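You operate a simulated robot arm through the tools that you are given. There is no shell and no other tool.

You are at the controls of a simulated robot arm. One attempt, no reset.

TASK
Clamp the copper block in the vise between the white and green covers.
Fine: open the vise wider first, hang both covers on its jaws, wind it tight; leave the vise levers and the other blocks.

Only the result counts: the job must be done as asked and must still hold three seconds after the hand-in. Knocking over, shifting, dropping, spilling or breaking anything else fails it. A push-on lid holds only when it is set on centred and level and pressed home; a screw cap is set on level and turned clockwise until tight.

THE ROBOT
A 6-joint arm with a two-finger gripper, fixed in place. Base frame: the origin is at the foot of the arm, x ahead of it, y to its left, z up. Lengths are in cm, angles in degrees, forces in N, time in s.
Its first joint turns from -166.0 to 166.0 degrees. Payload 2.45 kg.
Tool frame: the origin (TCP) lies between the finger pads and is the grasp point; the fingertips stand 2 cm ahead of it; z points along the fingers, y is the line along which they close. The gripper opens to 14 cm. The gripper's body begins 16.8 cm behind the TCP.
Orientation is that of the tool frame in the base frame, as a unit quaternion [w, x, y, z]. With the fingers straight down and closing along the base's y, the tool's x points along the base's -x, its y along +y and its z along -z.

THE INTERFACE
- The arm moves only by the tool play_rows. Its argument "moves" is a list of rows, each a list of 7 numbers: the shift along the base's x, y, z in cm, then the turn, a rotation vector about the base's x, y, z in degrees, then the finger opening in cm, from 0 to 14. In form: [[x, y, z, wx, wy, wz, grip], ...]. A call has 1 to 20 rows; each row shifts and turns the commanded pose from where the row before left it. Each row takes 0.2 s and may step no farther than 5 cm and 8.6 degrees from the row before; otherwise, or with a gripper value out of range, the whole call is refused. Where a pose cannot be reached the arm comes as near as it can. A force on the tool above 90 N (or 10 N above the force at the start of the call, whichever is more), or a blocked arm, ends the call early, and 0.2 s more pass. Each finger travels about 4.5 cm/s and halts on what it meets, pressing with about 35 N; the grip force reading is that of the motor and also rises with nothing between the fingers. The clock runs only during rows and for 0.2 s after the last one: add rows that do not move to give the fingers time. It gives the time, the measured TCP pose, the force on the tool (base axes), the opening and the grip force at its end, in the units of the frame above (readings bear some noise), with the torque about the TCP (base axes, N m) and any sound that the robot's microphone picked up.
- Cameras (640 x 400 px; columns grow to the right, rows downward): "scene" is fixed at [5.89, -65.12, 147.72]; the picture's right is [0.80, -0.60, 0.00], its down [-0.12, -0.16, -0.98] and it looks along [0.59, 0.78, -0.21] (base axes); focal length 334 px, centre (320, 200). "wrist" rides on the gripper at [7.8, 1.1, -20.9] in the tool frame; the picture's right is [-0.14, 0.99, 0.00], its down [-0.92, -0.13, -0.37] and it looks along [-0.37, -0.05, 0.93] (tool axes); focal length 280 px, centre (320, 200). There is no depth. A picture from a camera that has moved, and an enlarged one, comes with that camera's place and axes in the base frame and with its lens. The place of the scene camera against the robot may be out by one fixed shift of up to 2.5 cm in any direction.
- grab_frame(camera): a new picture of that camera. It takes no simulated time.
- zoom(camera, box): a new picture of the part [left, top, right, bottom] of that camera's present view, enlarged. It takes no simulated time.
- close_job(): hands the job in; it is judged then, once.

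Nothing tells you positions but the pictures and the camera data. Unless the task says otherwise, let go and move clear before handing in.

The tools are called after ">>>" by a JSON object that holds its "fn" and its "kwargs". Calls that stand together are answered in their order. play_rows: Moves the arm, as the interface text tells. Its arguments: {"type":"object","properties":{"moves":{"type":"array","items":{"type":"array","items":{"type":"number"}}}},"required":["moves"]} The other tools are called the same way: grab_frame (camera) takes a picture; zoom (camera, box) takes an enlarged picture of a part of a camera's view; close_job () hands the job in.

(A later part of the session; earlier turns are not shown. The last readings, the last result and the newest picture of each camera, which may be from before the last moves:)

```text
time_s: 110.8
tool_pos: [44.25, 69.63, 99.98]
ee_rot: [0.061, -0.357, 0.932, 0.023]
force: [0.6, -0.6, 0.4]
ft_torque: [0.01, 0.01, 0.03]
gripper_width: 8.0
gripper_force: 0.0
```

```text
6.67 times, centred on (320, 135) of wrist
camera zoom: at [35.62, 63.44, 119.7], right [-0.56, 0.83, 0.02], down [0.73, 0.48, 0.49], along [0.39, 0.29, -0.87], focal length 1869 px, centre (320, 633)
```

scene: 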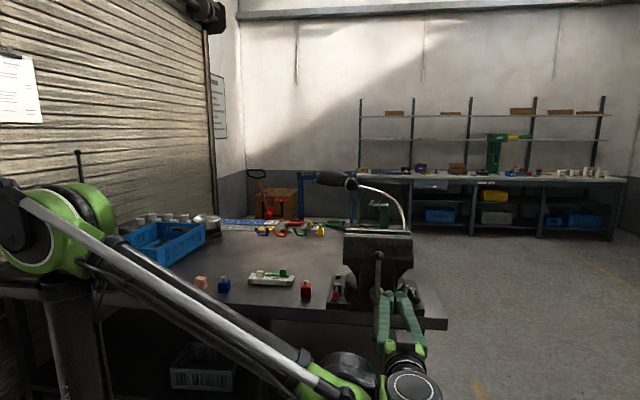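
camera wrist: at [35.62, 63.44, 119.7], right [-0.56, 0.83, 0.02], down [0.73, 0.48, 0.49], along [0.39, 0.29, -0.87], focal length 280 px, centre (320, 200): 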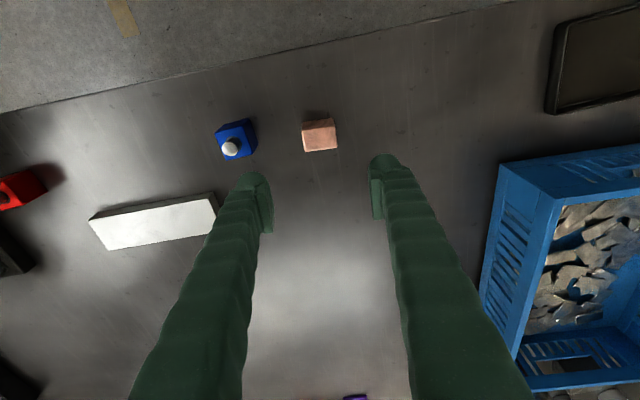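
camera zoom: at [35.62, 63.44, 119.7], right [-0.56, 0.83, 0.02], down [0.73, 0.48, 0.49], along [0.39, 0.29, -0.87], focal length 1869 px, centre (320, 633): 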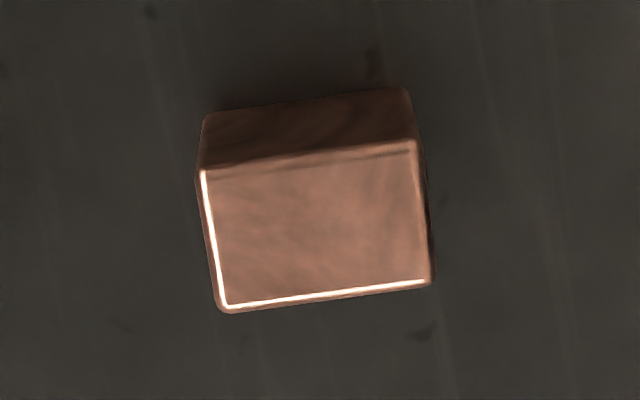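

The block is centred at about (44.14, 69.86), still aligned at yaw -3°. I'll lower over it, closing across its 4.2 cm side and gripping only its top 1.4 cm.

>>> {"fn": "play_rows", "kwargs": {"moves": [[-0.11, 0.23, -3, 0, 0, 0, 7], [0, 0, -3, 0, 0, 0, 7], [0, 0, -3, 0, 0, 0, 7], [0, 0, -2.5, 0, 0, 0, 7], [0, 0, -1.5, 0, 0, 0, 7], [0, 0, 0, 0, 0, 0, 7]]}}

>>> {"fn": "zoom", "kwargs": {"camera": "wrist", "box": [250, 140, 390, 230]}}

>>> {"fn": "zoom", "kwargs": {"camera": "scene", "box": [170, 250, 240, 305]}}

```text
time_s: 112.2
tool_pos: [44.07, 69.68, 86.78]
ee_rot: [0.061, -0.358, 0.932, 0.023]
force: [-0.1, -0.6, -0.3]
ft_torque: [-0.03, 0.02, 0.01]
gripper_width: 7.01
gripper_force: 0.0
```

```text
4.44 times, centred on (320, 185) of wrist
camera zoom: at [35.53, 63.58, 106.63], right [-0.56, 0.83, 0.02], down [0.73, 0.48, 0.49], along [0.39, 0.29, -0.87], focal length 1246 px, centre (320, 267)
```

zoom: 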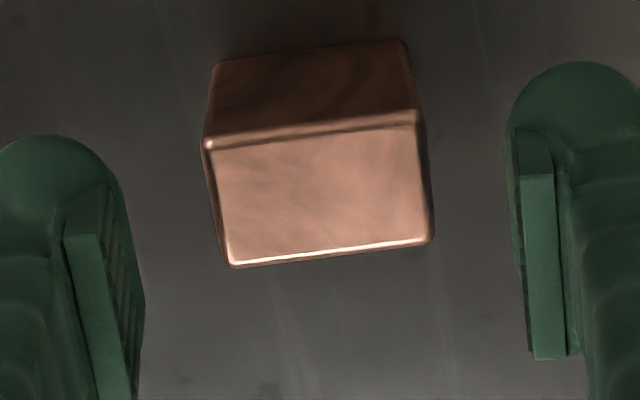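

```text
7.27 times, centred on (205, 278) of scene
camera zoom: at [5.89, -65.12, 147.72], right [0.8, -0.6, 0.0], down [-0.12, -0.16, -0.98], along [0.59, 0.78, -0.21], focal length 2432 px, centre (1156, -364)
```

zoom: 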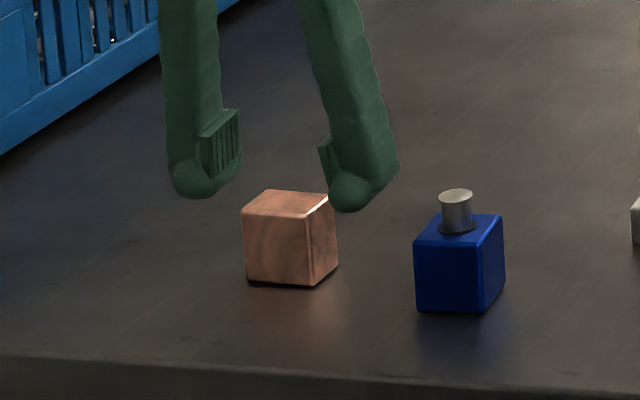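

>>> {"fn": "play_rows", "kwargs": {"moves": [[0.05, 0.12, -1, 0, 0, 0, 7], [0, 0, -0.9, 0, 0, 0, 7], [0, 0, 0, 0, 0, 0, 6], [0, 0, 0, 0, 0, 0, 5], [0, 0, 0, 0, 0, 0, 4.4], [0, 0, 0, 0, 0, 0, 4], [0, 0, 0, 0, 0, 0, 3.5], [0, 0, 0, 0, 0, 0, 3]]}}

>>> {"fn": "zoom", "kwargs": {"camera": "wrist", "box": [250, 140, 390, 230]}}

>>> {"fn": "zoom", "kwargs": {"camera": "scene", "box": [170, 250, 240, 305]}}

```text
time_s: 114.0
tool_pos: [44.2, 70.03, 84.99]
ee_rot: [0.061, -0.358, 0.931, 0.023]
force: [-0.5, 1.5, -0.2]
ft_torque: [-0.03, 0.05, 0.0]
gripper_width: 4.3
gripper_force: 34.7
```

```text
4.44 times, centred on (320, 185) of wrist
camera zoom: at [35.7, 63.7, 104.71], right [-0.56, 0.83, 0.02], down [0.73, 0.48, 0.49], along [0.39, 0.29, -0.87], focal length 1246 px, centre (320, 267)
```

zoom: 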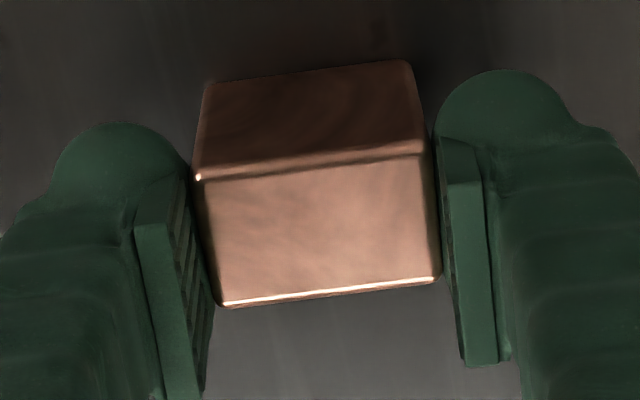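

```text
7.27 times, centred on (205, 278) of scene
camera zoom: at [5.89, -65.12, 147.72], right [0.8, -0.6, 0.0], down [-0.12, -0.16, -0.98], along [0.59, 0.78, -0.21], focal length 2432 px, centre (1156, -364)
```

zoom: 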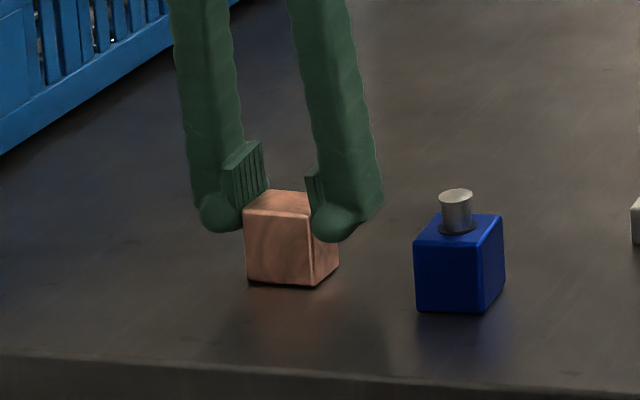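

Gripped (4.3 cm). Lifting a little to check it holds.

>>> {"fn": "play_rows", "kwargs": {"moves": [[0, 0, 0.4, 0, 0, 0, 2.5], [0, 0, 0.6, 0, 0, 0, 2.5], [0, 0, 1, 0, 0, 0, 2.5], [0, 0, 0, 0, 0, 0, 2.5]]}}

>>> {"fn": "zoom", "kwargs": {"camera": "scene", "box": [170, 250, 240, 305]}}

>>> {"fn": "zoom", "kwargs": {"camera": "wrist", "box": [250, 140, 390, 230]}}

```text
time_s: 115.0
tool_pos: [44.16, 69.92, 87.03]
ee_rot: [0.061, -0.357, 0.932, 0.023]
force: [-0.9, -0.8, -5.6]
ft_torque: [-0.02, 0.0, -0.02]
gripper_width: 4.3
gripper_force: 35.4
```

```text
7.27 times, centred on (205, 278) of scene
camera zoom: at [5.89, -65.12, 147.72], right [0.8, -0.6, 0.0], down [-0.12, -0.16, -0.98], along [0.59, 0.78, -0.21], focal length 2432 px, centre (1156, -364)
```

zoom: 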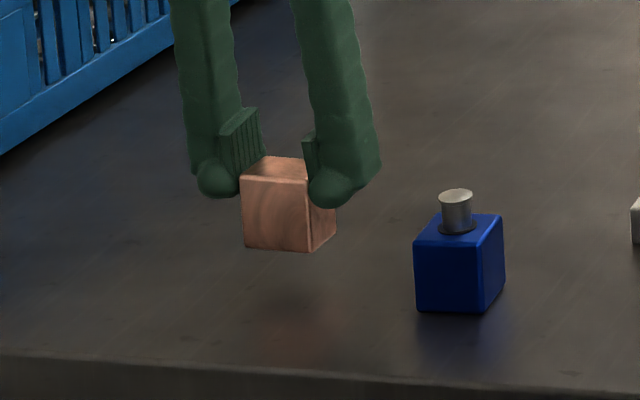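

```text
4.44 times, centred on (320, 185) of wrist
camera zoom: at [35.72, 63.78, 106.77], right [-0.56, 0.83, 0.02], down [0.73, 0.48, 0.49], along [0.39, 0.29, -0.87], focal length 1246 px, centre (320, 267)
```

zoom: 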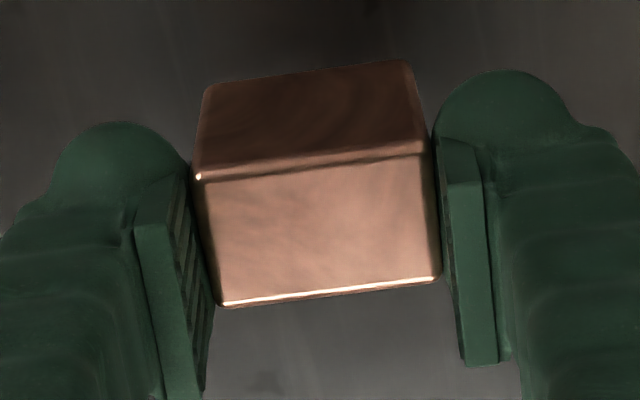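

The block is held firmly at about 4.7 N. I'll carry it up and over to the vise and square it to the jaws on the way.

>>> {"fn": "play_rows", "kwargs": {"moves": [[0, -0.5, 2.5, 0, 0, 0, 2.5], [0.5, -2.4, 4.0, 0, 0, 0, 2.5], [0.5, -2.4, 4.0, 0, 0, 0, 2.5], [0.5, -2.4, 4.0, 0, 0, 0, 2.5], [0.5, -2.4, 4.0, 0, 0, 0, 2.5], [0.5, -2.4, 4.0, 0, 0, 0, 2.5], [0.5, -2.4, 4.0, 0, 0, 0, 2.5], [0.5, -2.4, 4.0, 0, 0, 0, 2.5], [0.5, -2.4, 3.5, 0, 0, 0, 2.5], [0, 0, 0, 0, 0, 0, 2.5]]}}

>>> {"fn": "play_rows", "kwargs": {"moves": [[3.03, -3.46, 0, 0, 0, 1, 2.5], [3.03, -3.46, 0, 0, 0, 1, 2.5], [3.03, -3.46, 0, 0, 0, 1, 2.5], [3.03, -3.46, 0, 0, 0, 0, 2.5], [3.03, -3.46, 0, 0, 0, 0, 2.5], [3.03, -3.46, 0, 0, 0, 0, 2.5], [3.03, -3.46, 0, 0, 0, 0, 2.5], [3.03, -3.46, 0, 0, 0, 0, 2.5], [3.03, -3.46, 0, 0, 0, 0, 2.5], [3.03, -3.46, 0, 0, 0, 0, 2.5], [3.03, -3.46, 0, 0, 0, 0, 2.5], [0, 0, 0, 0, 0, 0, 2.5], [0, 0, 0, 0, 0, 0, 2.5]]}}

>>> {"fn": "grab_frame", "kwargs": {"camera": "wrist"}}

>>> {"fn": "zoom", "kwargs": {"camera": "scene", "box": [320, 190, 440, 280]}}

```text
time_s: 117.2
tool_pos: [48.28, 50.3, 121.03]
ee_rot: [0.061, -0.358, 0.932, 0.023]
force: [-0.1, 0.1, -6.1]
ft_torque: [-0.02, 0.0, 0.0]
gripper_width: 4.31
gripper_force: 34.7
```

```text
time_s: 120.0
tool_pos: [81.7, 11.99, 120.99]
ee_rot: [0.061, -0.382, 0.922, 0.025]
force: [-0.4, -0.9, -5.8]
ft_torque: [-0.01, 0.0, 0.0]
gripper_width: 4.3
gripper_force: 35.3
```

```text
taken
camera wrist: at [73.57, 5.38, 140.7], right [-0.6, 0.8, 0.02], down [0.7, 0.52, 0.49], along [0.38, 0.31, -0.87], focal length 280 px, centre (320, 200)
```

wrist: 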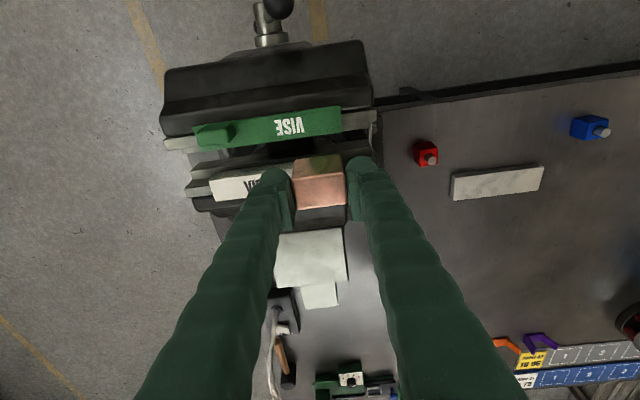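

```text
4.44 times, centred on (380, 235) of scene
camera zoom: at [5.89, -65.12, 147.72], right [0.8, -0.6, 0.0], down [-0.12, -0.16, -0.98], along [0.59, 0.78, -0.21], focal length 1486 px, centre (53, 44)
```

zoom: 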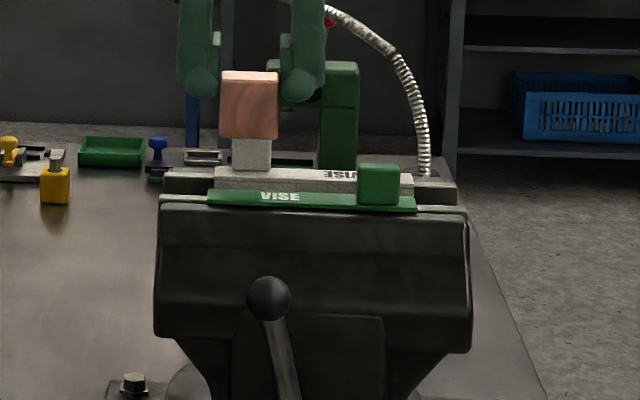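

>>> {"fn": "play_rows", "kwargs": {"moves": [[1.48, -1.91, 0, 0, 0, 0, 2.5], [1.48, -1.91, 0, 0, 0, 0, 2.5], [0, 0, 0, 0, 0, 0, 2.5], [0, 0, 0, 0, 0, 0, 2.5]]}}

>>> {"fn": "grab_frame", "kwargs": {"camera": "wrist"}}

>>> {"fn": "zoom", "kwargs": {"camera": "wrist", "box": [200, 90, 420, 230]}}

```text
time_s: 121.0
tool_pos: [84.63, 8.31, 120.97]
ee_rot: [0.06, -0.382, 0.922, 0.025]
force: [0.5, -0.8, -4.5]
ft_torque: [0.03, -0.02, 0.01]
gripper_width: 4.3
gripper_force: 35.0
```

```text
taken
camera wrist: at [76.48, 1.69, 140.74], right [-0.6, 0.8, 0.02], down [0.7, 0.52, 0.49], along [0.38, 0.31, -0.87], focal length 280 px, centre (320, 200)
```

wrist: 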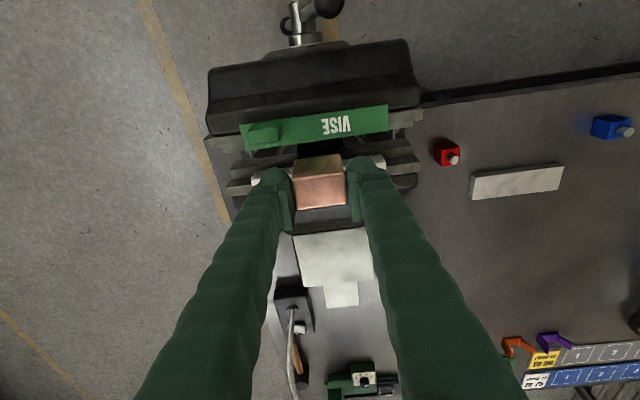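

```text
2.86 times, centred on (310, 160) of wrist
camera zoom: at [76.48, 1.69, 140.74], right [-0.6, 0.8, 0.02], down [0.7, 0.52, 0.49], along [0.38, 0.31, -0.87], focal length 801 px, centre (349, 314)
```

zoom: 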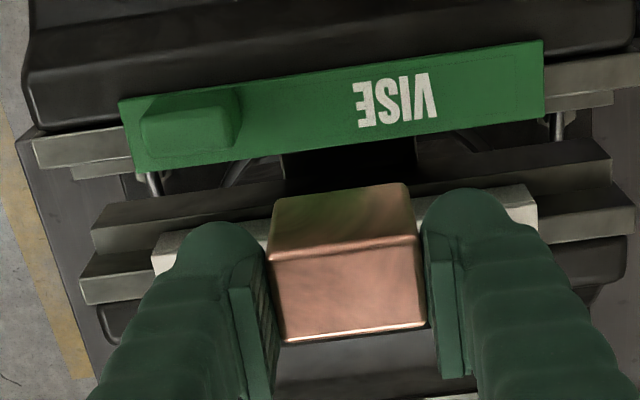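

>>> {"fn": "zoom", "kwargs": {"camera": "wrist", "box": [350, 120, 430, 190]}}

>>> {"fn": "zoom", "kwargs": {"camera": "wrist", "box": [230, 130, 360, 220]}}

```text
5.71 times, centred on (390, 155) of wrist
camera zoom: at [76.48, 1.69, 140.74], right [-0.6, 0.8, 0.02], down [0.7, 0.52, 0.49], along [0.38, 0.31, -0.87], focal length 1602 px, centre (-80, 457)
```

zoom: 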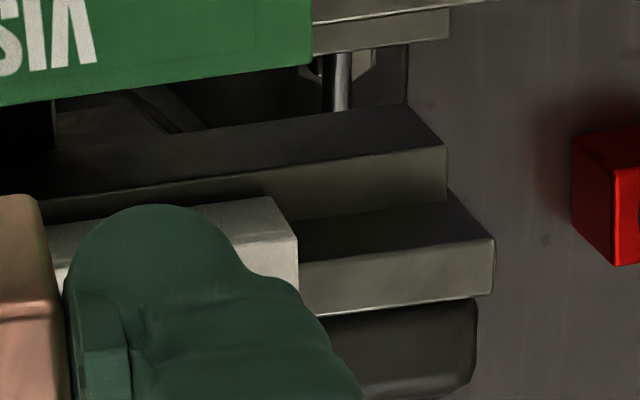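

```text
4.44 times, centred on (295, 175) of wrist
camera zoom: at [76.48, 1.69, 140.74], right [-0.6, 0.8, 0.02], down [0.7, 0.52, 0.49], along [0.38, 0.31, -0.87], focal length 1246 px, centre (431, 311)
```

zoom: 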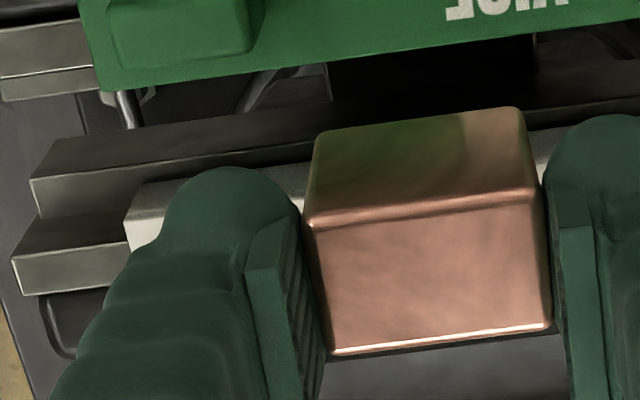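

In the same view the block's centre reads b≈66.06 against a gap centre of 65.79, with the free gap from 64.12 to 67.45. I'll shift 0.27 cm toward -v, lower to just above the flanges and re-check.

>>> {"fn": "play_rows", "kwargs": {"moves": [[-0.19, -0.19, -0.8, 0, 0, 0, 2.5], [0, 0, -1, 0, 0, 0, 2.5], [0, 0, -0.9, 0, 0, 0, 2.5], [0, 0, 0, 0, 0, 0, 2.5], [0, 0, 0, 0, 0, 0, 2.5]]}}

>>> {"fn": "zoom", "kwargs": {"camera": "wrist", "box": [230, 100, 410, 220]}}

>>> {"fn": "zoom", "kwargs": {"camera": "wrist", "box": [270, 100, 370, 180]}}

>>> {"fn": "zoom", "kwargs": {"camera": "scene", "box": [340, 205, 420, 260]}}

```text
time_s: 122.2
tool_pos: [84.36, 8.15, 118.35]
ee_rot: [0.06, -0.382, 0.922, 0.025]
force: [-0.1, 0.0, -5.9]
ft_torque: [0.0, 0.0, -0.04]
gripper_width: 4.29
gripper_force: 34.6
```

```text
3.33 times, centred on (320, 160) of wrist
camera zoom: at [76.25, 1.55, 138.03], right [-0.6, 0.8, 0.02], down [0.7, 0.52, 0.49], along [0.38, 0.31, -0.87], focal length 935 px, centre (320, 333)
```

zoom: 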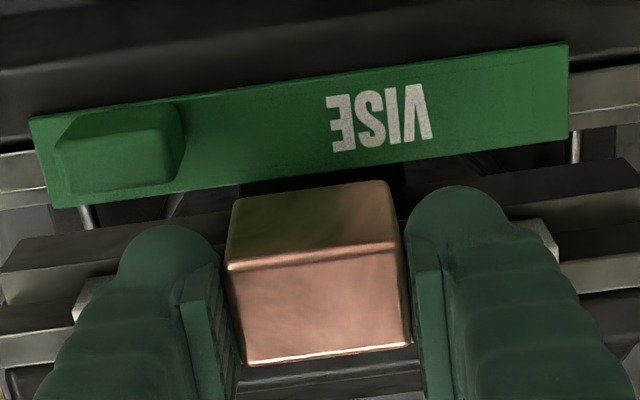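

```text
5.00 times, centred on (320, 140) of wrist
camera zoom: at [76.25, 1.55, 138.03], right [-0.6, 0.8, 0.02], down [0.7, 0.52, 0.49], along [0.38, 0.31, -0.87], focal length 1402 px, centre (320, 500)
```

zoom: 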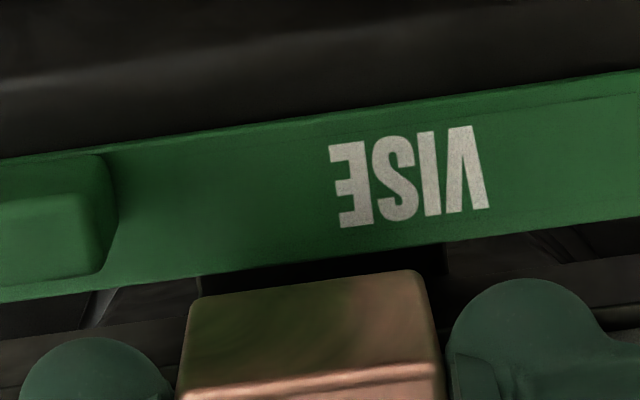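

```text
7.27 times, centred on (380, 232) of scene
camera zoom: at [5.89, -65.12, 147.72], right [0.8, -0.6, 0.0], down [-0.12, -0.16, -0.98], along [0.59, 0.78, -0.21], focal length 2432 px, centre (-116, -36)
```

zoom: 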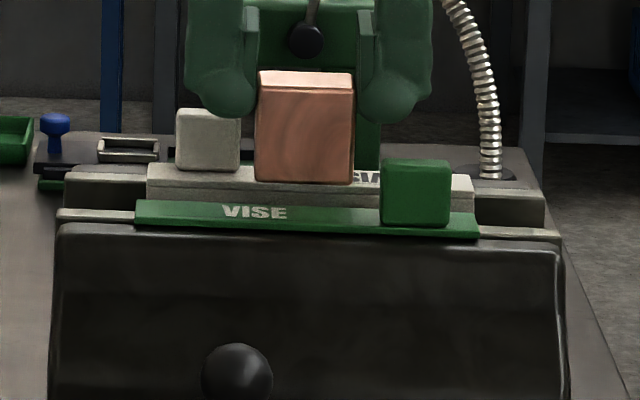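

Clearances are about 0.25 cm each side. I'll lower the block into the gap in stages.

>>> {"fn": "play_rows", "kwargs": {"moves": [[0, 0, -0.4, 0, 0, 0, 2.5], [0, 0, -0.4, 0, 0, 0, 2.5], [0, 0, -0.4, 0, 0, 0, 2.5], [0, 0, -0.4, 0, 0, 0, 2.5], [0, 0, 0, 0, 0, 0, 2.5]]}}

>>> {"fn": "zoom", "kwargs": {"camera": "wrist", "box": [230, 100, 410, 220]}}

>>> {"fn": "zoom", "kwargs": {"camera": "scene", "box": [340, 205, 420, 260]}}

```text
time_s: 123.4
tool_pos: [84.18, 8.24, 116.82]
ee_rot: [0.061, -0.382, 0.922, 0.025]
force: [7.2, 3.2, 28.4]
ft_torque: [-0.14, 0.08, 0.04]
gripper_width: 4.31
gripper_force: 35.2
```

```text
3.33 times, centred on (320, 160) of wrist
camera zoom: at [76.08, 1.58, 136.51], right [-0.6, 0.8, 0.02], down [0.7, 0.52, 0.49], along [0.38, 0.31, -0.87], focal length 935 px, centre (320, 333)
```

zoom: 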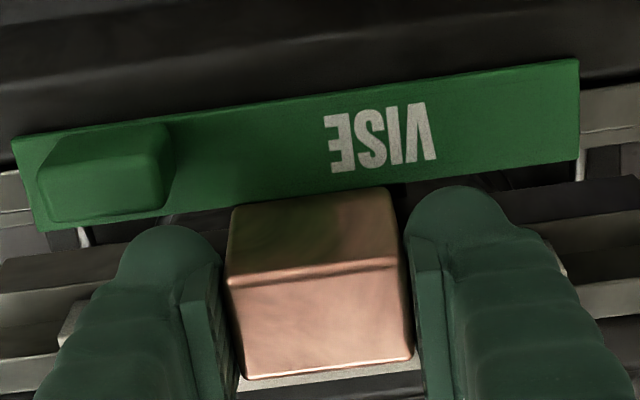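

```text
7.27 times, centred on (380, 232) of scene
camera zoom: at [5.89, -65.12, 147.72], right [0.8, -0.6, 0.0], down [-0.12, -0.16, -0.98], along [0.59, 0.78, -0.21], focal length 2432 px, centre (-116, -36)
```

zoom: 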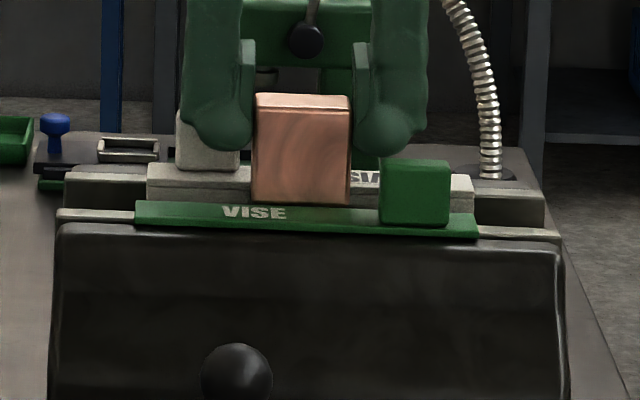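

The block touched down early: it reads 28 N upward and has slipped up about 0.8 cm in the grip, so it's standing on a flange edge. I'll lift a little and re-measure its edges against both flanges.

>>> {"fn": "play_rows", "kwargs": {"moves": [[0, 0, 0.4, 0, 0, 0, 2.5], [0, 0, 0.3, 0, 0, 0, 2.5], [0, 0, 0, 0, 0, 0, 2.5], [0, 0, 0, 0, 0, 0, 2.5]]}}

>>> {"fn": "zoom", "kwargs": {"camera": "wrist", "box": [230, 100, 410, 220]}}

>>> {"fn": "zoom", "kwargs": {"camera": "wrist", "box": [285, 125, 365, 185]}}

>>> {"fn": "zoom", "kwargs": {"camera": "scene", "box": [355, 215, 405, 250]}}

```text
time_s: 124.4
tool_pos: [84.36, 8.12, 117.44]
ee_rot: [0.061, -0.381, 0.922, 0.025]
force: [0.3, -0.9, -5.8]
ft_torque: [0.0, 0.02, -0.01]
gripper_width: 4.3
gripper_force: 34.9
```

```text
3.33 times, centred on (320, 160) of wrist
camera zoom: at [76.2, 1.53, 137.13], right [-0.6, 0.8, 0.02], down [0.7, 0.52, 0.49], along [0.38, 0.31, -0.87], focal length 935 px, centre (320, 333)
```

zoom: 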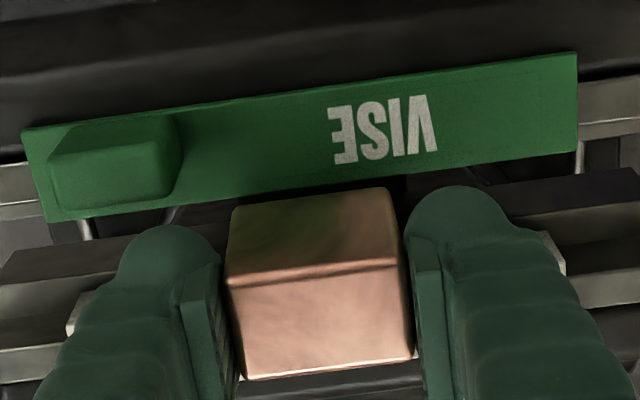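

```text
6.67 times, centred on (325, 155) of wrist
camera zoom: at [76.2, 1.53, 137.13], right [-0.6, 0.8, 0.02], down [0.7, 0.52, 0.49], along [0.38, 0.31, -0.87], focal length 1869 px, centre (287, 500)
```

zoom: 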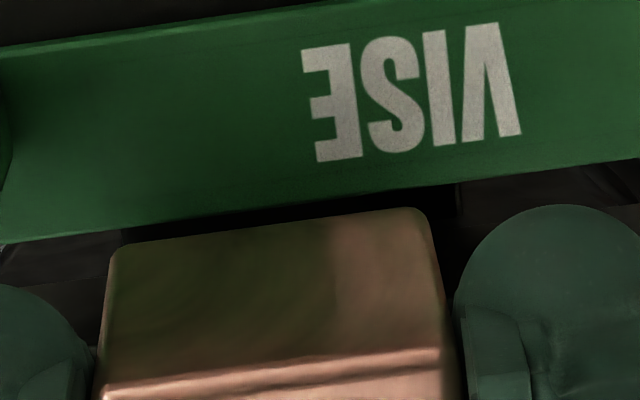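

```text
11.43 times, centred on (380, 232) of scene
camera zoom: at [5.89, -65.12, 147.72], right [0.8, -0.6, 0.0], down [-0.12, -0.16, -0.98], along [0.59, 0.78, -0.21], focal length 3822 px, centre (-366, -171)
```

zoom: 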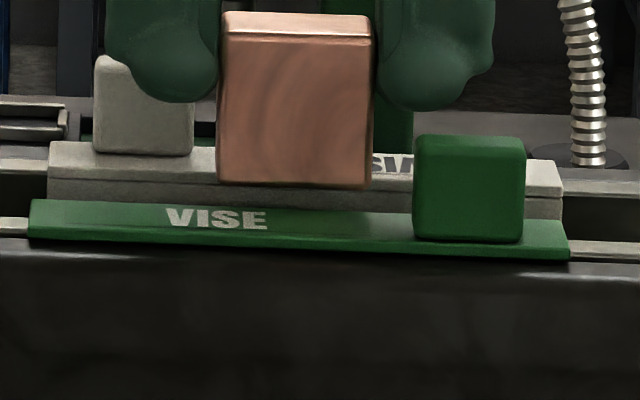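

I need a clearer picture of how the block now sits in the grip, so I'll take closer zooms.

>>> {"fn": "zoom", "kwargs": {"camera": "wrist", "box": [285, 140, 355, 212]}}

>>> {"fn": "zoom", "kwargs": {"camera": "scene", "box": [365, 210, 395, 240]}}

```text
5.56 times, centred on (320, 176) of wrist
camera zoom: at [76.2, 1.53, 137.13], right [-0.6, 0.8, 0.02], down [0.7, 0.52, 0.49], along [0.38, 0.31, -0.87], focal length 1558 px, centre (320, 333)
```

zoom: 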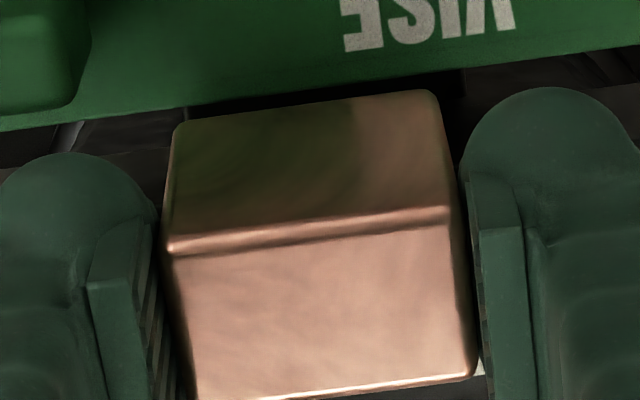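

```text
13.33 times, centred on (380, 225) of scene
camera zoom: at [5.89, -65.12, 147.72], right [0.8, -0.6, 0.0], down [-0.12, -0.16, -0.98], along [0.59, 0.78, -0.21], focal length 4459 px, centre (-480, -133)
```

zoom: 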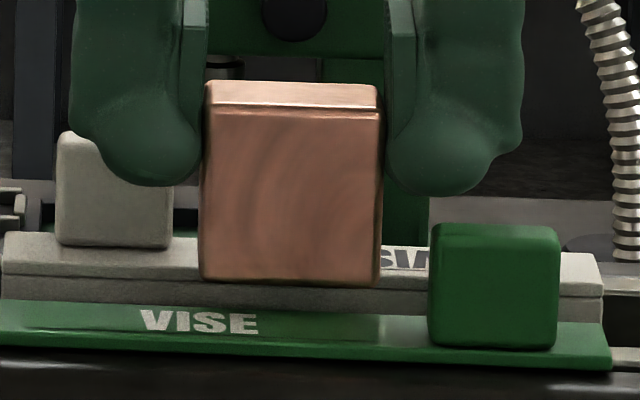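

The scene view confirms the block slipped up about 0.7 cm after landing on the green flange's edge; the push-back was toward +v. I'll shift 0.17 cm toward +v and try again in very small steps, watching the force.

>>> {"fn": "play_rows", "kwargs": {"moves": [[0.12, 0.12, 0, 0, 0, 0, 2.5], [0, 0, -0.2, 0, 0, 0, 2.5], [0, 0, -0.2, 0, 0, 0, 2.5], [0, 0, -0.2, 0, 0, 0, 2.5], [0, 0, 0, 0, 0, 0, 2.5]]}}

>>> {"fn": "play_rows", "kwargs": {"moves": [[0, 0, -0.15, 0, 0, 0, 2.5], [0, 0, 0, 0, 0, 0, 2.5]]}}

>>> {"fn": "play_rows", "kwargs": {"moves": [[0, 0, -0.15, 0, 0, 0, 2.5], [0, 0, 0, 0, 0, 0, 2.5]]}}

```text
time_s: 125.6
tool_pos: [84.44, 8.24, 116.91]
ee_rot: [0.061, -0.381, 0.922, 0.025]
force: [0.1, 0.8, -5.1]
ft_torque: [0.01, -0.01, -0.02]
gripper_width: 4.31
gripper_force: 35.1
```

```text
time_s: 126.2
tool_pos: [84.47, 8.26, 116.86]
ee_rot: [0.061, -0.382, 0.922, 0.025]
force: [0.3, -0.4, -6.2]
ft_torque: [0.03, 0.02, 0.01]
gripper_width: 4.28
gripper_force: 35.1
```

```text
time_s: 126.8
tool_pos: [84.4, 8.37, 116.61]
ee_rot: [0.06, -0.382, 0.922, 0.025]
force: [0.1, 0.8, -4.6]
ft_torque: [-0.01, -0.02, -0.02]
gripper_width: 4.29
gripper_force: 35.2
```

No contact now, and the block's bottom is passing below the flange tops. Continuing gently.

>>> {"fn": "play_rows", "kwargs": {"moves": [[0, 0, -0.15, 0, 0, 0, 2.5], [0, 0, -0.15, 0, 0, 0, 2.5], [0, 0, 0, 0, 0, 0, 2.5]]}}

>>> {"fn": "play_rows", "kwargs": {"moves": [[0, 0, -0.15, 0, 0, 0, 2.5], [0, 0, -0.15, 0, 0, 0, 2.5], [0, 0, 0, 0, 0, 0, 2.5]]}}

>>> {"fn": "zoom", "kwargs": {"camera": "wrist", "box": [230, 100, 410, 220]}}

>>> {"fn": "zoom", "kwargs": {"camera": "scene", "box": [355, 210, 405, 250]}}

```text
time_s: 127.6
tool_pos: [84.54, 8.25, 116.31]
ee_rot: [0.06, -0.382, 0.922, 0.026]
force: [-0.5, 0.1, -5.2]
ft_torque: [0.03, -0.03, 0.0]
gripper_width: 4.28
gripper_force: 35.2
```

```text
time_s: 128.4
tool_pos: [84.38, 8.2, 115.98]
ee_rot: [0.061, -0.382, 0.922, 0.024]
force: [-0.3, 0.3, -5.3]
ft_torque: [-0.04, 0.02, 0.01]
gripper_width: 4.31
gripper_force: 35.3
```

```text
3.33 times, centred on (320, 160) of wrist
camera zoom: at [76.24, 1.63, 135.64], right [-0.6, 0.8, 0.02], down [0.7, 0.52, 0.49], along [0.38, 0.31, -0.87], focal length 935 px, centre (320, 333)
```

zoom: 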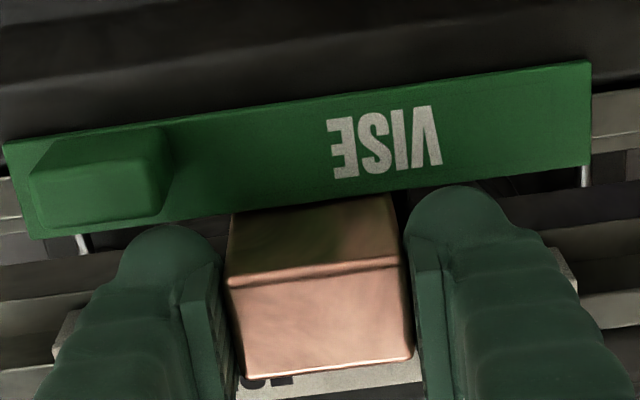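

```text
10.00 times, centred on (380, 230) of scene
camera zoom: at [5.89, -65.12, 147.72], right [0.8, -0.6, 0.0], down [-0.12, -0.16, -0.98], along [0.59, 0.78, -0.21], focal length 3344 px, centre (-280, -100)
```

zoom: 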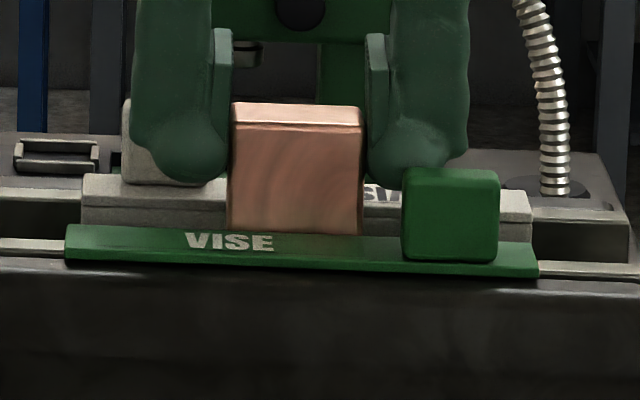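

The block is between the covers with no contact. I'll keep lowering.

>>> {"fn": "play_rows", "kwargs": {"moves": [[0, 0, -0.15, 0, 0, 0, 2.5], [0, 0, -0.15, 0, 0, 0, 2.5], [0, 0, -0.15, 0, 0, 0, 2.5], [0, 0, 0, 0, 0, 0, 2.5]]}}

>>> {"fn": "play_rows", "kwargs": {"moves": [[0, 0, -0.15, 0, 0, 0, 2.5], [0, 0, -0.15, 0, 0, 0, 2.5], [0, 0, 0, 0, 0, 0, 2.5]]}}

>>> {"fn": "play_rows", "kwargs": {"moves": [[0, 0, -0.15, 0, 0, 0, 2.5], [0, 0, 0, 0, 0, 0, 2.5]]}}

>>> {"fn": "zoom", "kwargs": {"camera": "scene", "box": [355, 210, 405, 250]}}

```text
time_s: 129.4
tool_pos: [84.45, 8.32, 115.58]
ee_rot: [0.06, -0.382, 0.922, 0.026]
force: [-0.6, 0.3, -5.7]
ft_torque: [-0.01, -0.02, 0.01]
gripper_width: 4.31
gripper_force: 34.8
```

```text
time_s: 130.2
tool_pos: [84.47, 8.32, 115.19]
ee_rot: [0.061, -0.383, 0.922, 0.024]
force: [0.3, 0.8, -5.1]
ft_torque: [0.01, 0.01, 0.02]
gripper_width: 4.31
gripper_force: 34.8
```

```text
time_s: 130.8
tool_pos: [84.59, 8.38, 114.98]
ee_rot: [0.06, -0.382, 0.922, 0.025]
force: [1.0, 0.1, -5.5]
ft_torque: [0.03, 0.01, -0.01]
gripper_width: 4.29
gripper_force: 35.0
```

```text
10.00 times, centred on (380, 230) of scene
camera zoom: at [5.89, -65.12, 147.72], right [0.8, -0.6, 0.0], down [-0.12, -0.16, -0.98], along [0.59, 0.78, -0.21], focal length 3344 px, centre (-280, -100)
```

zoom: 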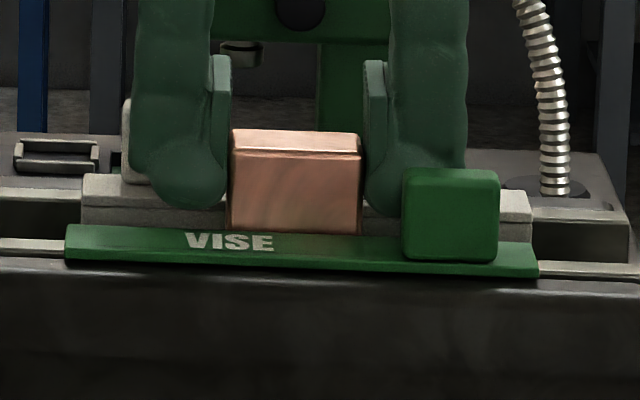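

>>> {"fn": "play_rows", "kwargs": {"moves": [[0, 0, -0.12, 0, 0, 0, 2.5], [0, 0, 0, 0, 0, 0, 2.5]]}}

>>> {"fn": "play_rows", "kwargs": {"moves": [[0, 0, -0.12, 0, 0, 0, 2.5], [0, 0, 0, 0, 0, 0, 2.5]]}}

>>> {"fn": "play_rows", "kwargs": {"moves": [[0, 0, -0.12, 0, 0, 0, 2.5], [0, 0, 0, 0, 0, 0, 2.5]]}}

```text
time_s: 131.4
tool_pos: [84.51, 8.21, 114.82]
ee_rot: [0.061, -0.382, 0.922, 0.025]
force: [-0.7, 0.7, -5.1]
ft_torque: [0.02, -0.03, 0.02]
gripper_width: 4.3
gripper_force: 35.0
```

```text
time_s: 132.0
tool_pos: [84.46, 8.35, 114.7]
ee_rot: [0.06, -0.382, 0.922, 0.024]
force: [0.1, -0.2, -5.5]
ft_torque: [0.02, -0.04, 0.04]
gripper_width: 4.29
gripper_force: 34.8
```

```text
time_s: 132.6
tool_pos: [84.58, 8.3, 114.59]
ee_rot: [0.06, -0.382, 0.922, 0.025]
force: [0.3, 0.7, -4.5]
ft_torque: [-0.06, 0.01, -0.02]
gripper_width: 4.28
gripper_force: 34.9
```

>>> {"fn": "play_rows", "kwargs": {"moves": [[0, 0, -0.1, 0, 0, 0, 2.5], [0, 0, 0, 0, 0, 0, 2.5]]}}

>>> {"fn": "play_rows", "kwargs": {"moves": [[0, 0, -0.1, 0, 0, 0, 2.5], [0, 0, 0, 0, 0, 0, 2.5]]}}

>>> {"fn": "zoom", "kwargs": {"camera": "scene", "box": [355, 210, 405, 250]}}

>>> {"fn": "zoom", "kwargs": {"camera": "wrist", "box": [230, 110, 410, 230]}}

```text
time_s: 133.2
tool_pos: [84.4, 8.34, 114.55]
ee_rot: [0.061, -0.382, 0.922, 0.025]
force: [0.4, -1.5, -5.2]
ft_torque: [0.03, 0.01, 0.01]
gripper_width: 4.3
gripper_force: 35.5
```

```text
time_s: 133.8
tool_pos: [84.44, 8.34, 114.37]
ee_rot: [0.061, -0.381, 0.922, 0.025]
force: [-0.4, -0.1, -5.5]
ft_torque: [-0.01, -0.02, -0.02]
gripper_width: 4.33
gripper_force: 35.5
```

```text
10.00 times, centred on (380, 230) of scene
camera zoom: at [5.89, -65.12, 147.72], right [0.8, -0.6, 0.0], down [-0.12, -0.16, -0.98], along [0.59, 0.78, -0.21], focal length 3344 px, centre (-280, -100)
```

zoom: 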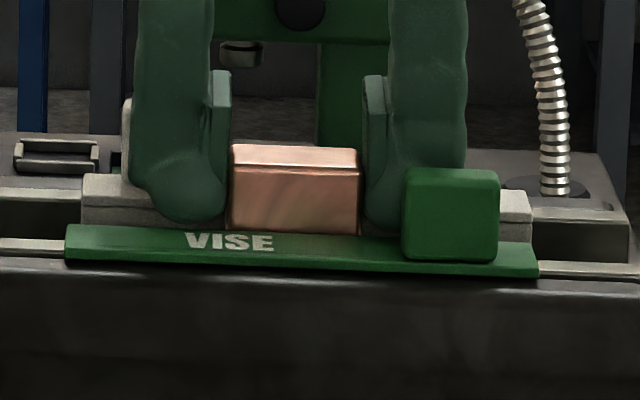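

```text
3.33 times, centred on (320, 170) of wrist
camera zoom: at [76.3, 1.69, 134.19], right [-0.6, 0.8, 0.02], down [0.7, 0.52, 0.49], along [0.38, 0.31, -0.87], focal length 935 px, centre (320, 300)
```

zoom: 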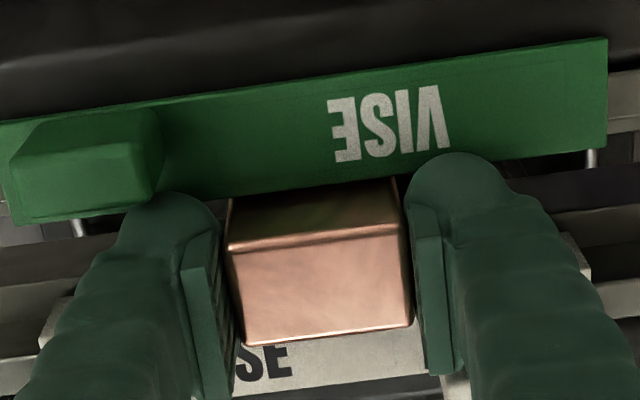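

>>> {"fn": "play_rows", "kwargs": {"moves": [[0, 0, -0.1, 0, 0, 0, 2.5], [0, 0, 0, 0, 0, 0, 2.5]]}}

>>> {"fn": "play_rows", "kwargs": {"moves": [[0, 0, -0.1, 0, 0, 0, 2.5], [0, 0, 0, 0, 0, 0, 2.5]]}}

>>> {"fn": "play_rows", "kwargs": {"moves": [[0, 0, -0.1, 0, 0, 0, 2.5], [0, 0, 0, 0, 0, 0, 2.5]]}}

```text
time_s: 134.4
tool_pos: [84.48, 8.22, 114.38]
ee_rot: [0.06, -0.382, 0.922, 0.025]
force: [0.9, 0.6, -0.9]
ft_torque: [0.11, -0.02, -0.03]
gripper_width: 4.32
gripper_force: 35.2
```

```text
time_s: 135.0
tool_pos: [84.39, 8.39, 114.32]
ee_rot: [0.062, -0.382, 0.922, 0.026]
force: [12.2, 1.2, 22.3]
ft_torque: [0.44, -0.65, -0.1]
gripper_width: 4.3
gripper_force: 35.3
```

```text
time_s: 135.6
tool_pos: [84.43, 8.28, 114.35]
ee_rot: [0.06, -0.382, 0.922, 0.025]
force: [11.2, 1.5, 26.5]
ft_torque: [0.42, -0.6, -0.08]
gripper_width: 4.31
gripper_force: 34.6
```

The block has reached the ledges: contact at exactly the expected height. I'll ease off slightly and open the fingers slowly.

>>> {"fn": "play_rows", "kwargs": {"moves": [[0, 0, 0.12, 0, 0, 0, 2.5], [0, 0, 0, 0, 0, 0, 2.5]]}}

>>> {"fn": "play_rows", "kwargs": {"moves": [[0, 0, 0, 0, 0, 0, 4.3], [0, 0, 0, 0, 0, 0, 4.4], [0, 0, 0, 0, 0, 0, 4.6], [0, 0, 0, 0, 0, 0, 4.9], [0, 0, 0, 0, 0, 0, 5.3], [0, 0, 0, 0, 0, 0, 5.6], [0, 0, 0, 0, 0, 0, 5.6]]}}

>>> {"fn": "zoom", "kwargs": {"camera": "wrist", "box": [230, 110, 410, 230]}}

>>> {"fn": "zoom", "kwargs": {"camera": "scene", "box": [355, 210, 405, 250]}}

```text
time_s: 136.2
tool_pos: [84.41, 8.28, 114.25]
ee_rot: [0.06, -0.382, 0.922, 0.025]
force: [-0.1, 0.4, -4.1]
ft_torque: [0.02, 0.03, -0.01]
gripper_width: 4.3
gripper_force: 34.9
```

```text
time_s: 137.8
tool_pos: [84.4, 8.26, 114.28]
ee_rot: [0.06, -0.381, 0.922, 0.025]
force: [0.2, 0.4, -0.1]
ft_torque: [-0.01, 0.0, 0.01]
gripper_width: 5.61
gripper_force: 0.2
```

```text
3.33 times, centred on (320, 170) of wrist
camera zoom: at [76.26, 1.65, 134.07], right [-0.6, 0.8, 0.02], down [0.7, 0.52, 0.49], along [0.38, 0.31, -0.87], focal length 935 px, centre (320, 300)
```

zoom: 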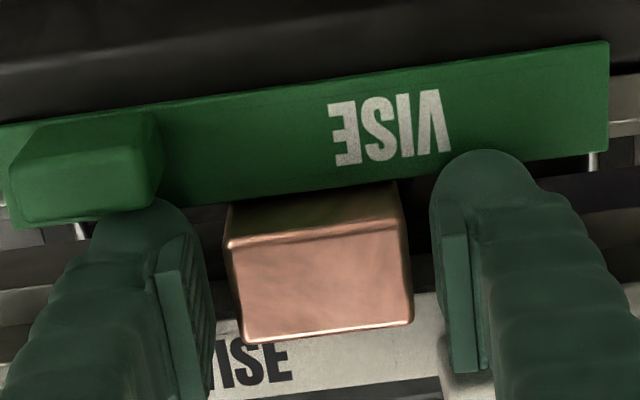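

```text
10.00 times, centred on (380, 230) of scene
camera zoom: at [5.89, -65.12, 147.72], right [0.8, -0.6, 0.0], down [-0.12, -0.16, -0.98], along [0.59, 0.78, -0.21], focal length 3344 px, centre (-280, -100)
```

zoom: 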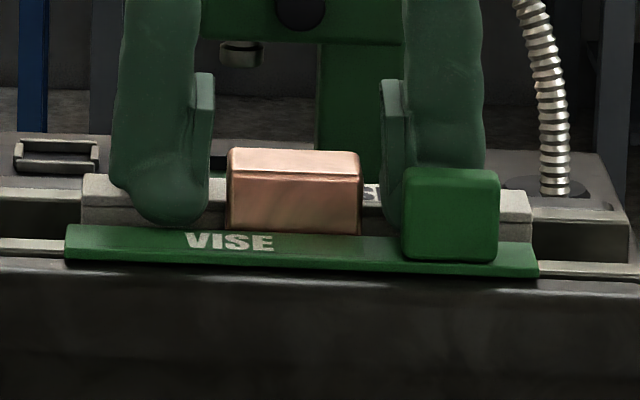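

Released; the block is standing on the ledges. I'll raise the fingers straight up.

>>> {"fn": "play_rows", "kwargs": {"moves": [[0, 0, 0.3, 0, 0, 0, 5.6], [0, 0, 0.5, 0, 0, 0, 5.6], [0, 0, 0.8, 0, 0, 0, 5.6], [0, 0, 1.2, 0, 0, 0, 5.6], [0, 0, 1.5, 0, 0, 0, 5.6], [0, 0, 1.5, 0, 0, 0, 6], [0, 0, 1.2, 0, 0, 0, 8], [0, 0, 0, 0, 0, 0, 10]]}}

>>> {"fn": "grab_frame", "kwargs": {"camera": "wrist"}}

>>> {"fn": "zoom", "kwargs": {"camera": "wrist", "box": [240, 90, 400, 200]}}

>>> {"fn": "zoom", "kwargs": {"camera": "scene", "box": [355, 210, 405, 250]}}

```text
time_s: 139.6
tool_pos: [84.38, 8.32, 121.39]
ee_rot: [0.06, -0.383, 0.922, 0.025]
force: [0.4, -0.3, -0.1]
ft_torque: [0.02, 0.03, 0.0]
gripper_width: 10.0
gripper_force: 0.1
```

```text
taken
camera wrist: at [76.3, 1.75, 141.06], right [-0.6, 0.8, 0.02], down [0.7, 0.52, 0.49], along [0.38, 0.31, -0.87], focal length 280 px, centre (320, 200)
```

wrist: 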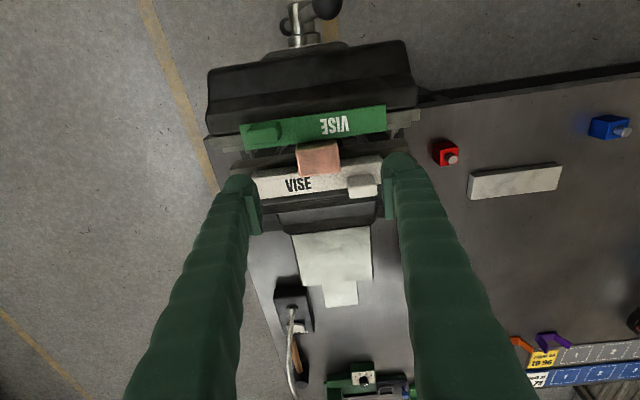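

```text
3.64 times, centred on (320, 145) of wrist
camera zoom: at [76.3, 1.75, 141.06], right [-0.6, 0.8, 0.02], down [0.7, 0.52, 0.49], along [0.38, 0.31, -0.87], focal length 1020 px, centre (320, 400)
```

zoom: 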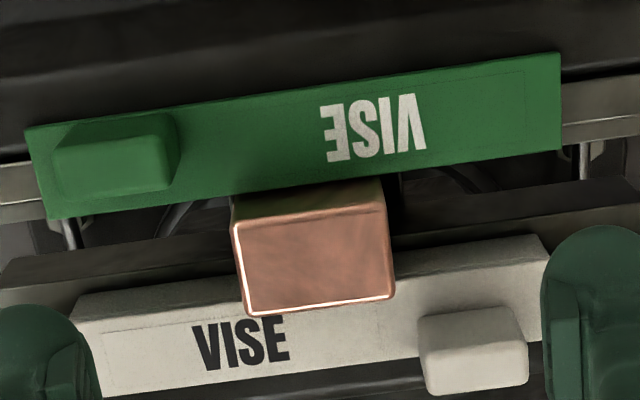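

```text
10.00 times, centred on (380, 230) of scene
camera zoom: at [5.89, -65.12, 147.72], right [0.8, -0.6, 0.0], down [-0.12, -0.16, -0.98], along [0.59, 0.78, -0.21], focal length 3344 px, centre (-280, -100)
```

zoom: 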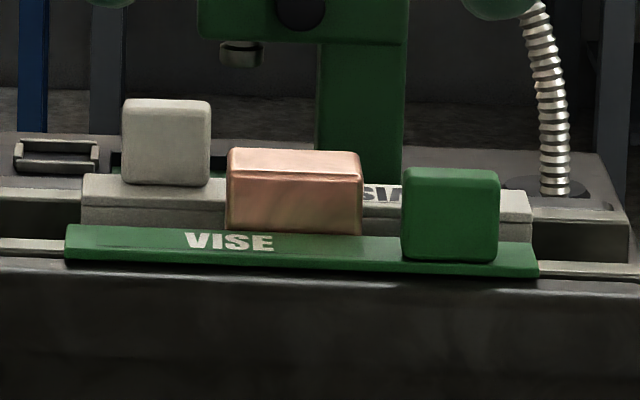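

The block sits upright between the covers, clear of both by a little. Next I'll go round to the handle to wind the vise tight clockwise: back off, close the fingers, and tilt the tool to horizontal on the -u side of the bar.

>>> {"fn": "play_rows", "kwargs": {"moves": [[-3.0, -3.0, 0, 0, 0, 0, 8], [-3.0, -3.0, 0, 0, 0, 0, 6], [-3.0, -3.0, 0, 0, 0, 0, 4], [-3.0, -3.0, 0, 0, 0, 0, 2], [-3.0, -3.0, 0, 0, 0, 0, 0], [-3.0, -3.0, 0, 0, 0, 0, 0], [-3.0, -3.0, 0, 0, 0, 0, 0], [-3.0, -3.0, 0, 0, 0, 0, 0], [0, 0, 0, 0, 0, 0, 0]]}}

>>> {"fn": "play_rows", "kwargs": {"moves": [[-0.4, 0.4, -1.6, 5.3, -5.3, 0, 0], [-0.4, 0.4, -1.6, 5.3, -5.3, 0, 0], [-0.4, 0.4, -1.6, 5.3, -5.3, 0, 0], [-0.4, 0.4, -1.6, 5.3, -5.3, 0, 0], [-0.4, 0.4, -1.6, 5.3, -5.3, 0, 0], [-0.4, 0.4, -1.6, 5.3, -5.3, 0, 0], [-0.4, 0.4, -1.6, 5.3, -5.3, 0, 0], [-0.4, 0.4, -1.6, 5.3, -5.3, 0, 0], [-0.4, 0.4, -1.6, 5.3, -5.3, 0, 0], [-0.4, 0.4, -1.6, 5.3, -5.3, 0, 0], [-0.4, 0.4, -1.6, 5.3, -5.3, 0, 0], [0, 0, 0, 0, 0, 0, 0]]}}

>>> {"fn": "grab_frame", "kwargs": {"camera": "wrist"}}

>>> {"fn": "zoom", "kwargs": {"camera": "scene", "box": [310, 200, 450, 350]}}

```text
time_s: 141.6
tool_pos: [60.46, -15.63, 121.48]
ee_rot: [0.061, -0.382, 0.922, 0.025]
force: [-0.1, 0.8, -0.5]
ft_torque: [-0.02, 0.01, 0.04]
gripper_width: 0.0
gripper_force: 29.3
```

```text
time_s: 144.2
tool_pos: [55.87, -11.28, 103.75]
ee_rot: [0.653, -0.271, 0.653, 0.271]
force: [0.3, 0.2, -0.6]
ft_torque: [-0.01, -0.01, -0.01]
gripper_width: 0.01
gripper_force: 29.7
```

```text
taken
camera wrist: at [40.39, -25.3, 95.79], right [-0.7, 0.7, 0.14], down [-0.17, -0.35, 0.92], along [0.69, 0.62, 0.37], focal length 280 px, centre (320, 200)
```

wrist: 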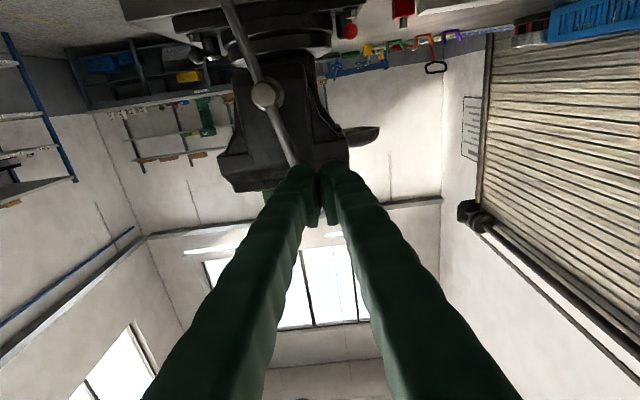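

```text
2.67 times, centred on (380, 275) of scene
camera zoom: at [5.89, -65.12, 147.72], right [0.8, -0.6, 0.0], down [-0.12, -0.16, -0.98], along [0.59, 0.78, -0.21], focal length 892 px, centre (160, 0)
```

zoom: 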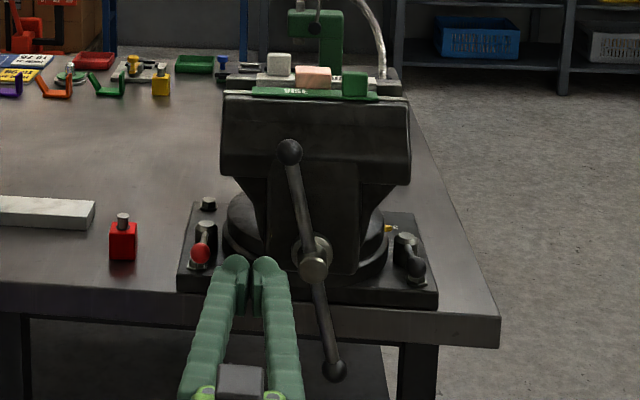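

The peg is on the -u side of the bar. I'll approach and push the top clockwise toward +u.

>>> {"fn": "play_rows", "kwargs": {"moves": [[2.83, 2.83, 0, 0, 0, 0, 0], [2.83, 2.83, 0, 0, 0, 0, 0], [2.83, 2.83, 0, 0, 0, 0, 0], [2.83, 2.83, 0, 0, 0, 0, 0], [2.83, 2.83, 0, 0, 0, 0, 0], [0.675, -0.675, 0.03, 0, 0, 0, 0], [0.675, -0.675, 0.03, 0, 0, 0, 0], [0.969, -0.969, 0.49, 0, 0, 0, 0], [0.969, -0.969, 0.49, 0, 0, 0, 0], [0.735, -0.735, 0.18, 0, 0, 0, 0], [0.735, -0.735, 0.18, 0, 0, 0, 0], [0.792, -0.792, -0.08, 0, 0, 0, 0], [0.792, -0.792, -0.08, 0, 0, 0, 0], [0.806, -0.806, -0.4, 0, 0, 0, 0], [0.806, -0.806, -0.4, 0, 0, 0, 0]]}}

>>> {"fn": "grab_frame", "kwargs": {"camera": "wrist"}}

>>> {"fn": "zoom", "kwargs": {"camera": "scene", "box": [310, 200, 450, 350]}}

```text
time_s: 147.4
tool_pos: [78.09, -5.13, 104.14]
ee_rot: [0.652, -0.27, 0.655, 0.27]
force: [-0.2, -0.1, 0.4]
ft_torque: [0.0, -0.01, -0.02]
gripper_width: 0.0
gripper_force: 29.1
```

```text
taken
camera wrist: at [62.53, -19.2, 96.46], right [-0.7, 0.7, 0.14], down [-0.17, -0.35, 0.92], along [0.69, 0.62, 0.36], focal length 280 px, centre (320, 200)
```

wrist: 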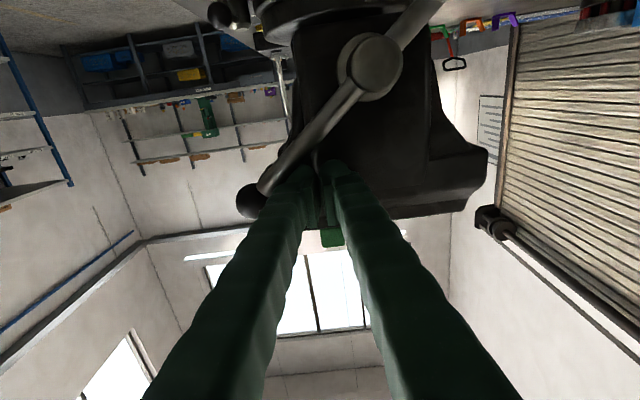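

```text
2.67 times, centred on (380, 275) of scene
camera zoom: at [5.89, -65.12, 147.72], right [0.8, -0.6, 0.0], down [-0.12, -0.16, -0.98], along [0.59, 0.78, -0.21], focal length 892 px, centre (160, 0)
```

zoom: 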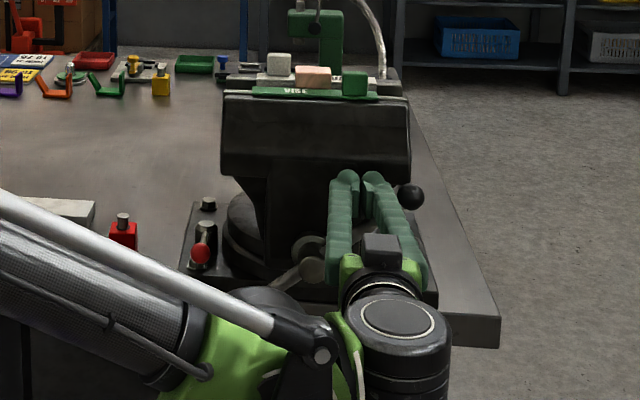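

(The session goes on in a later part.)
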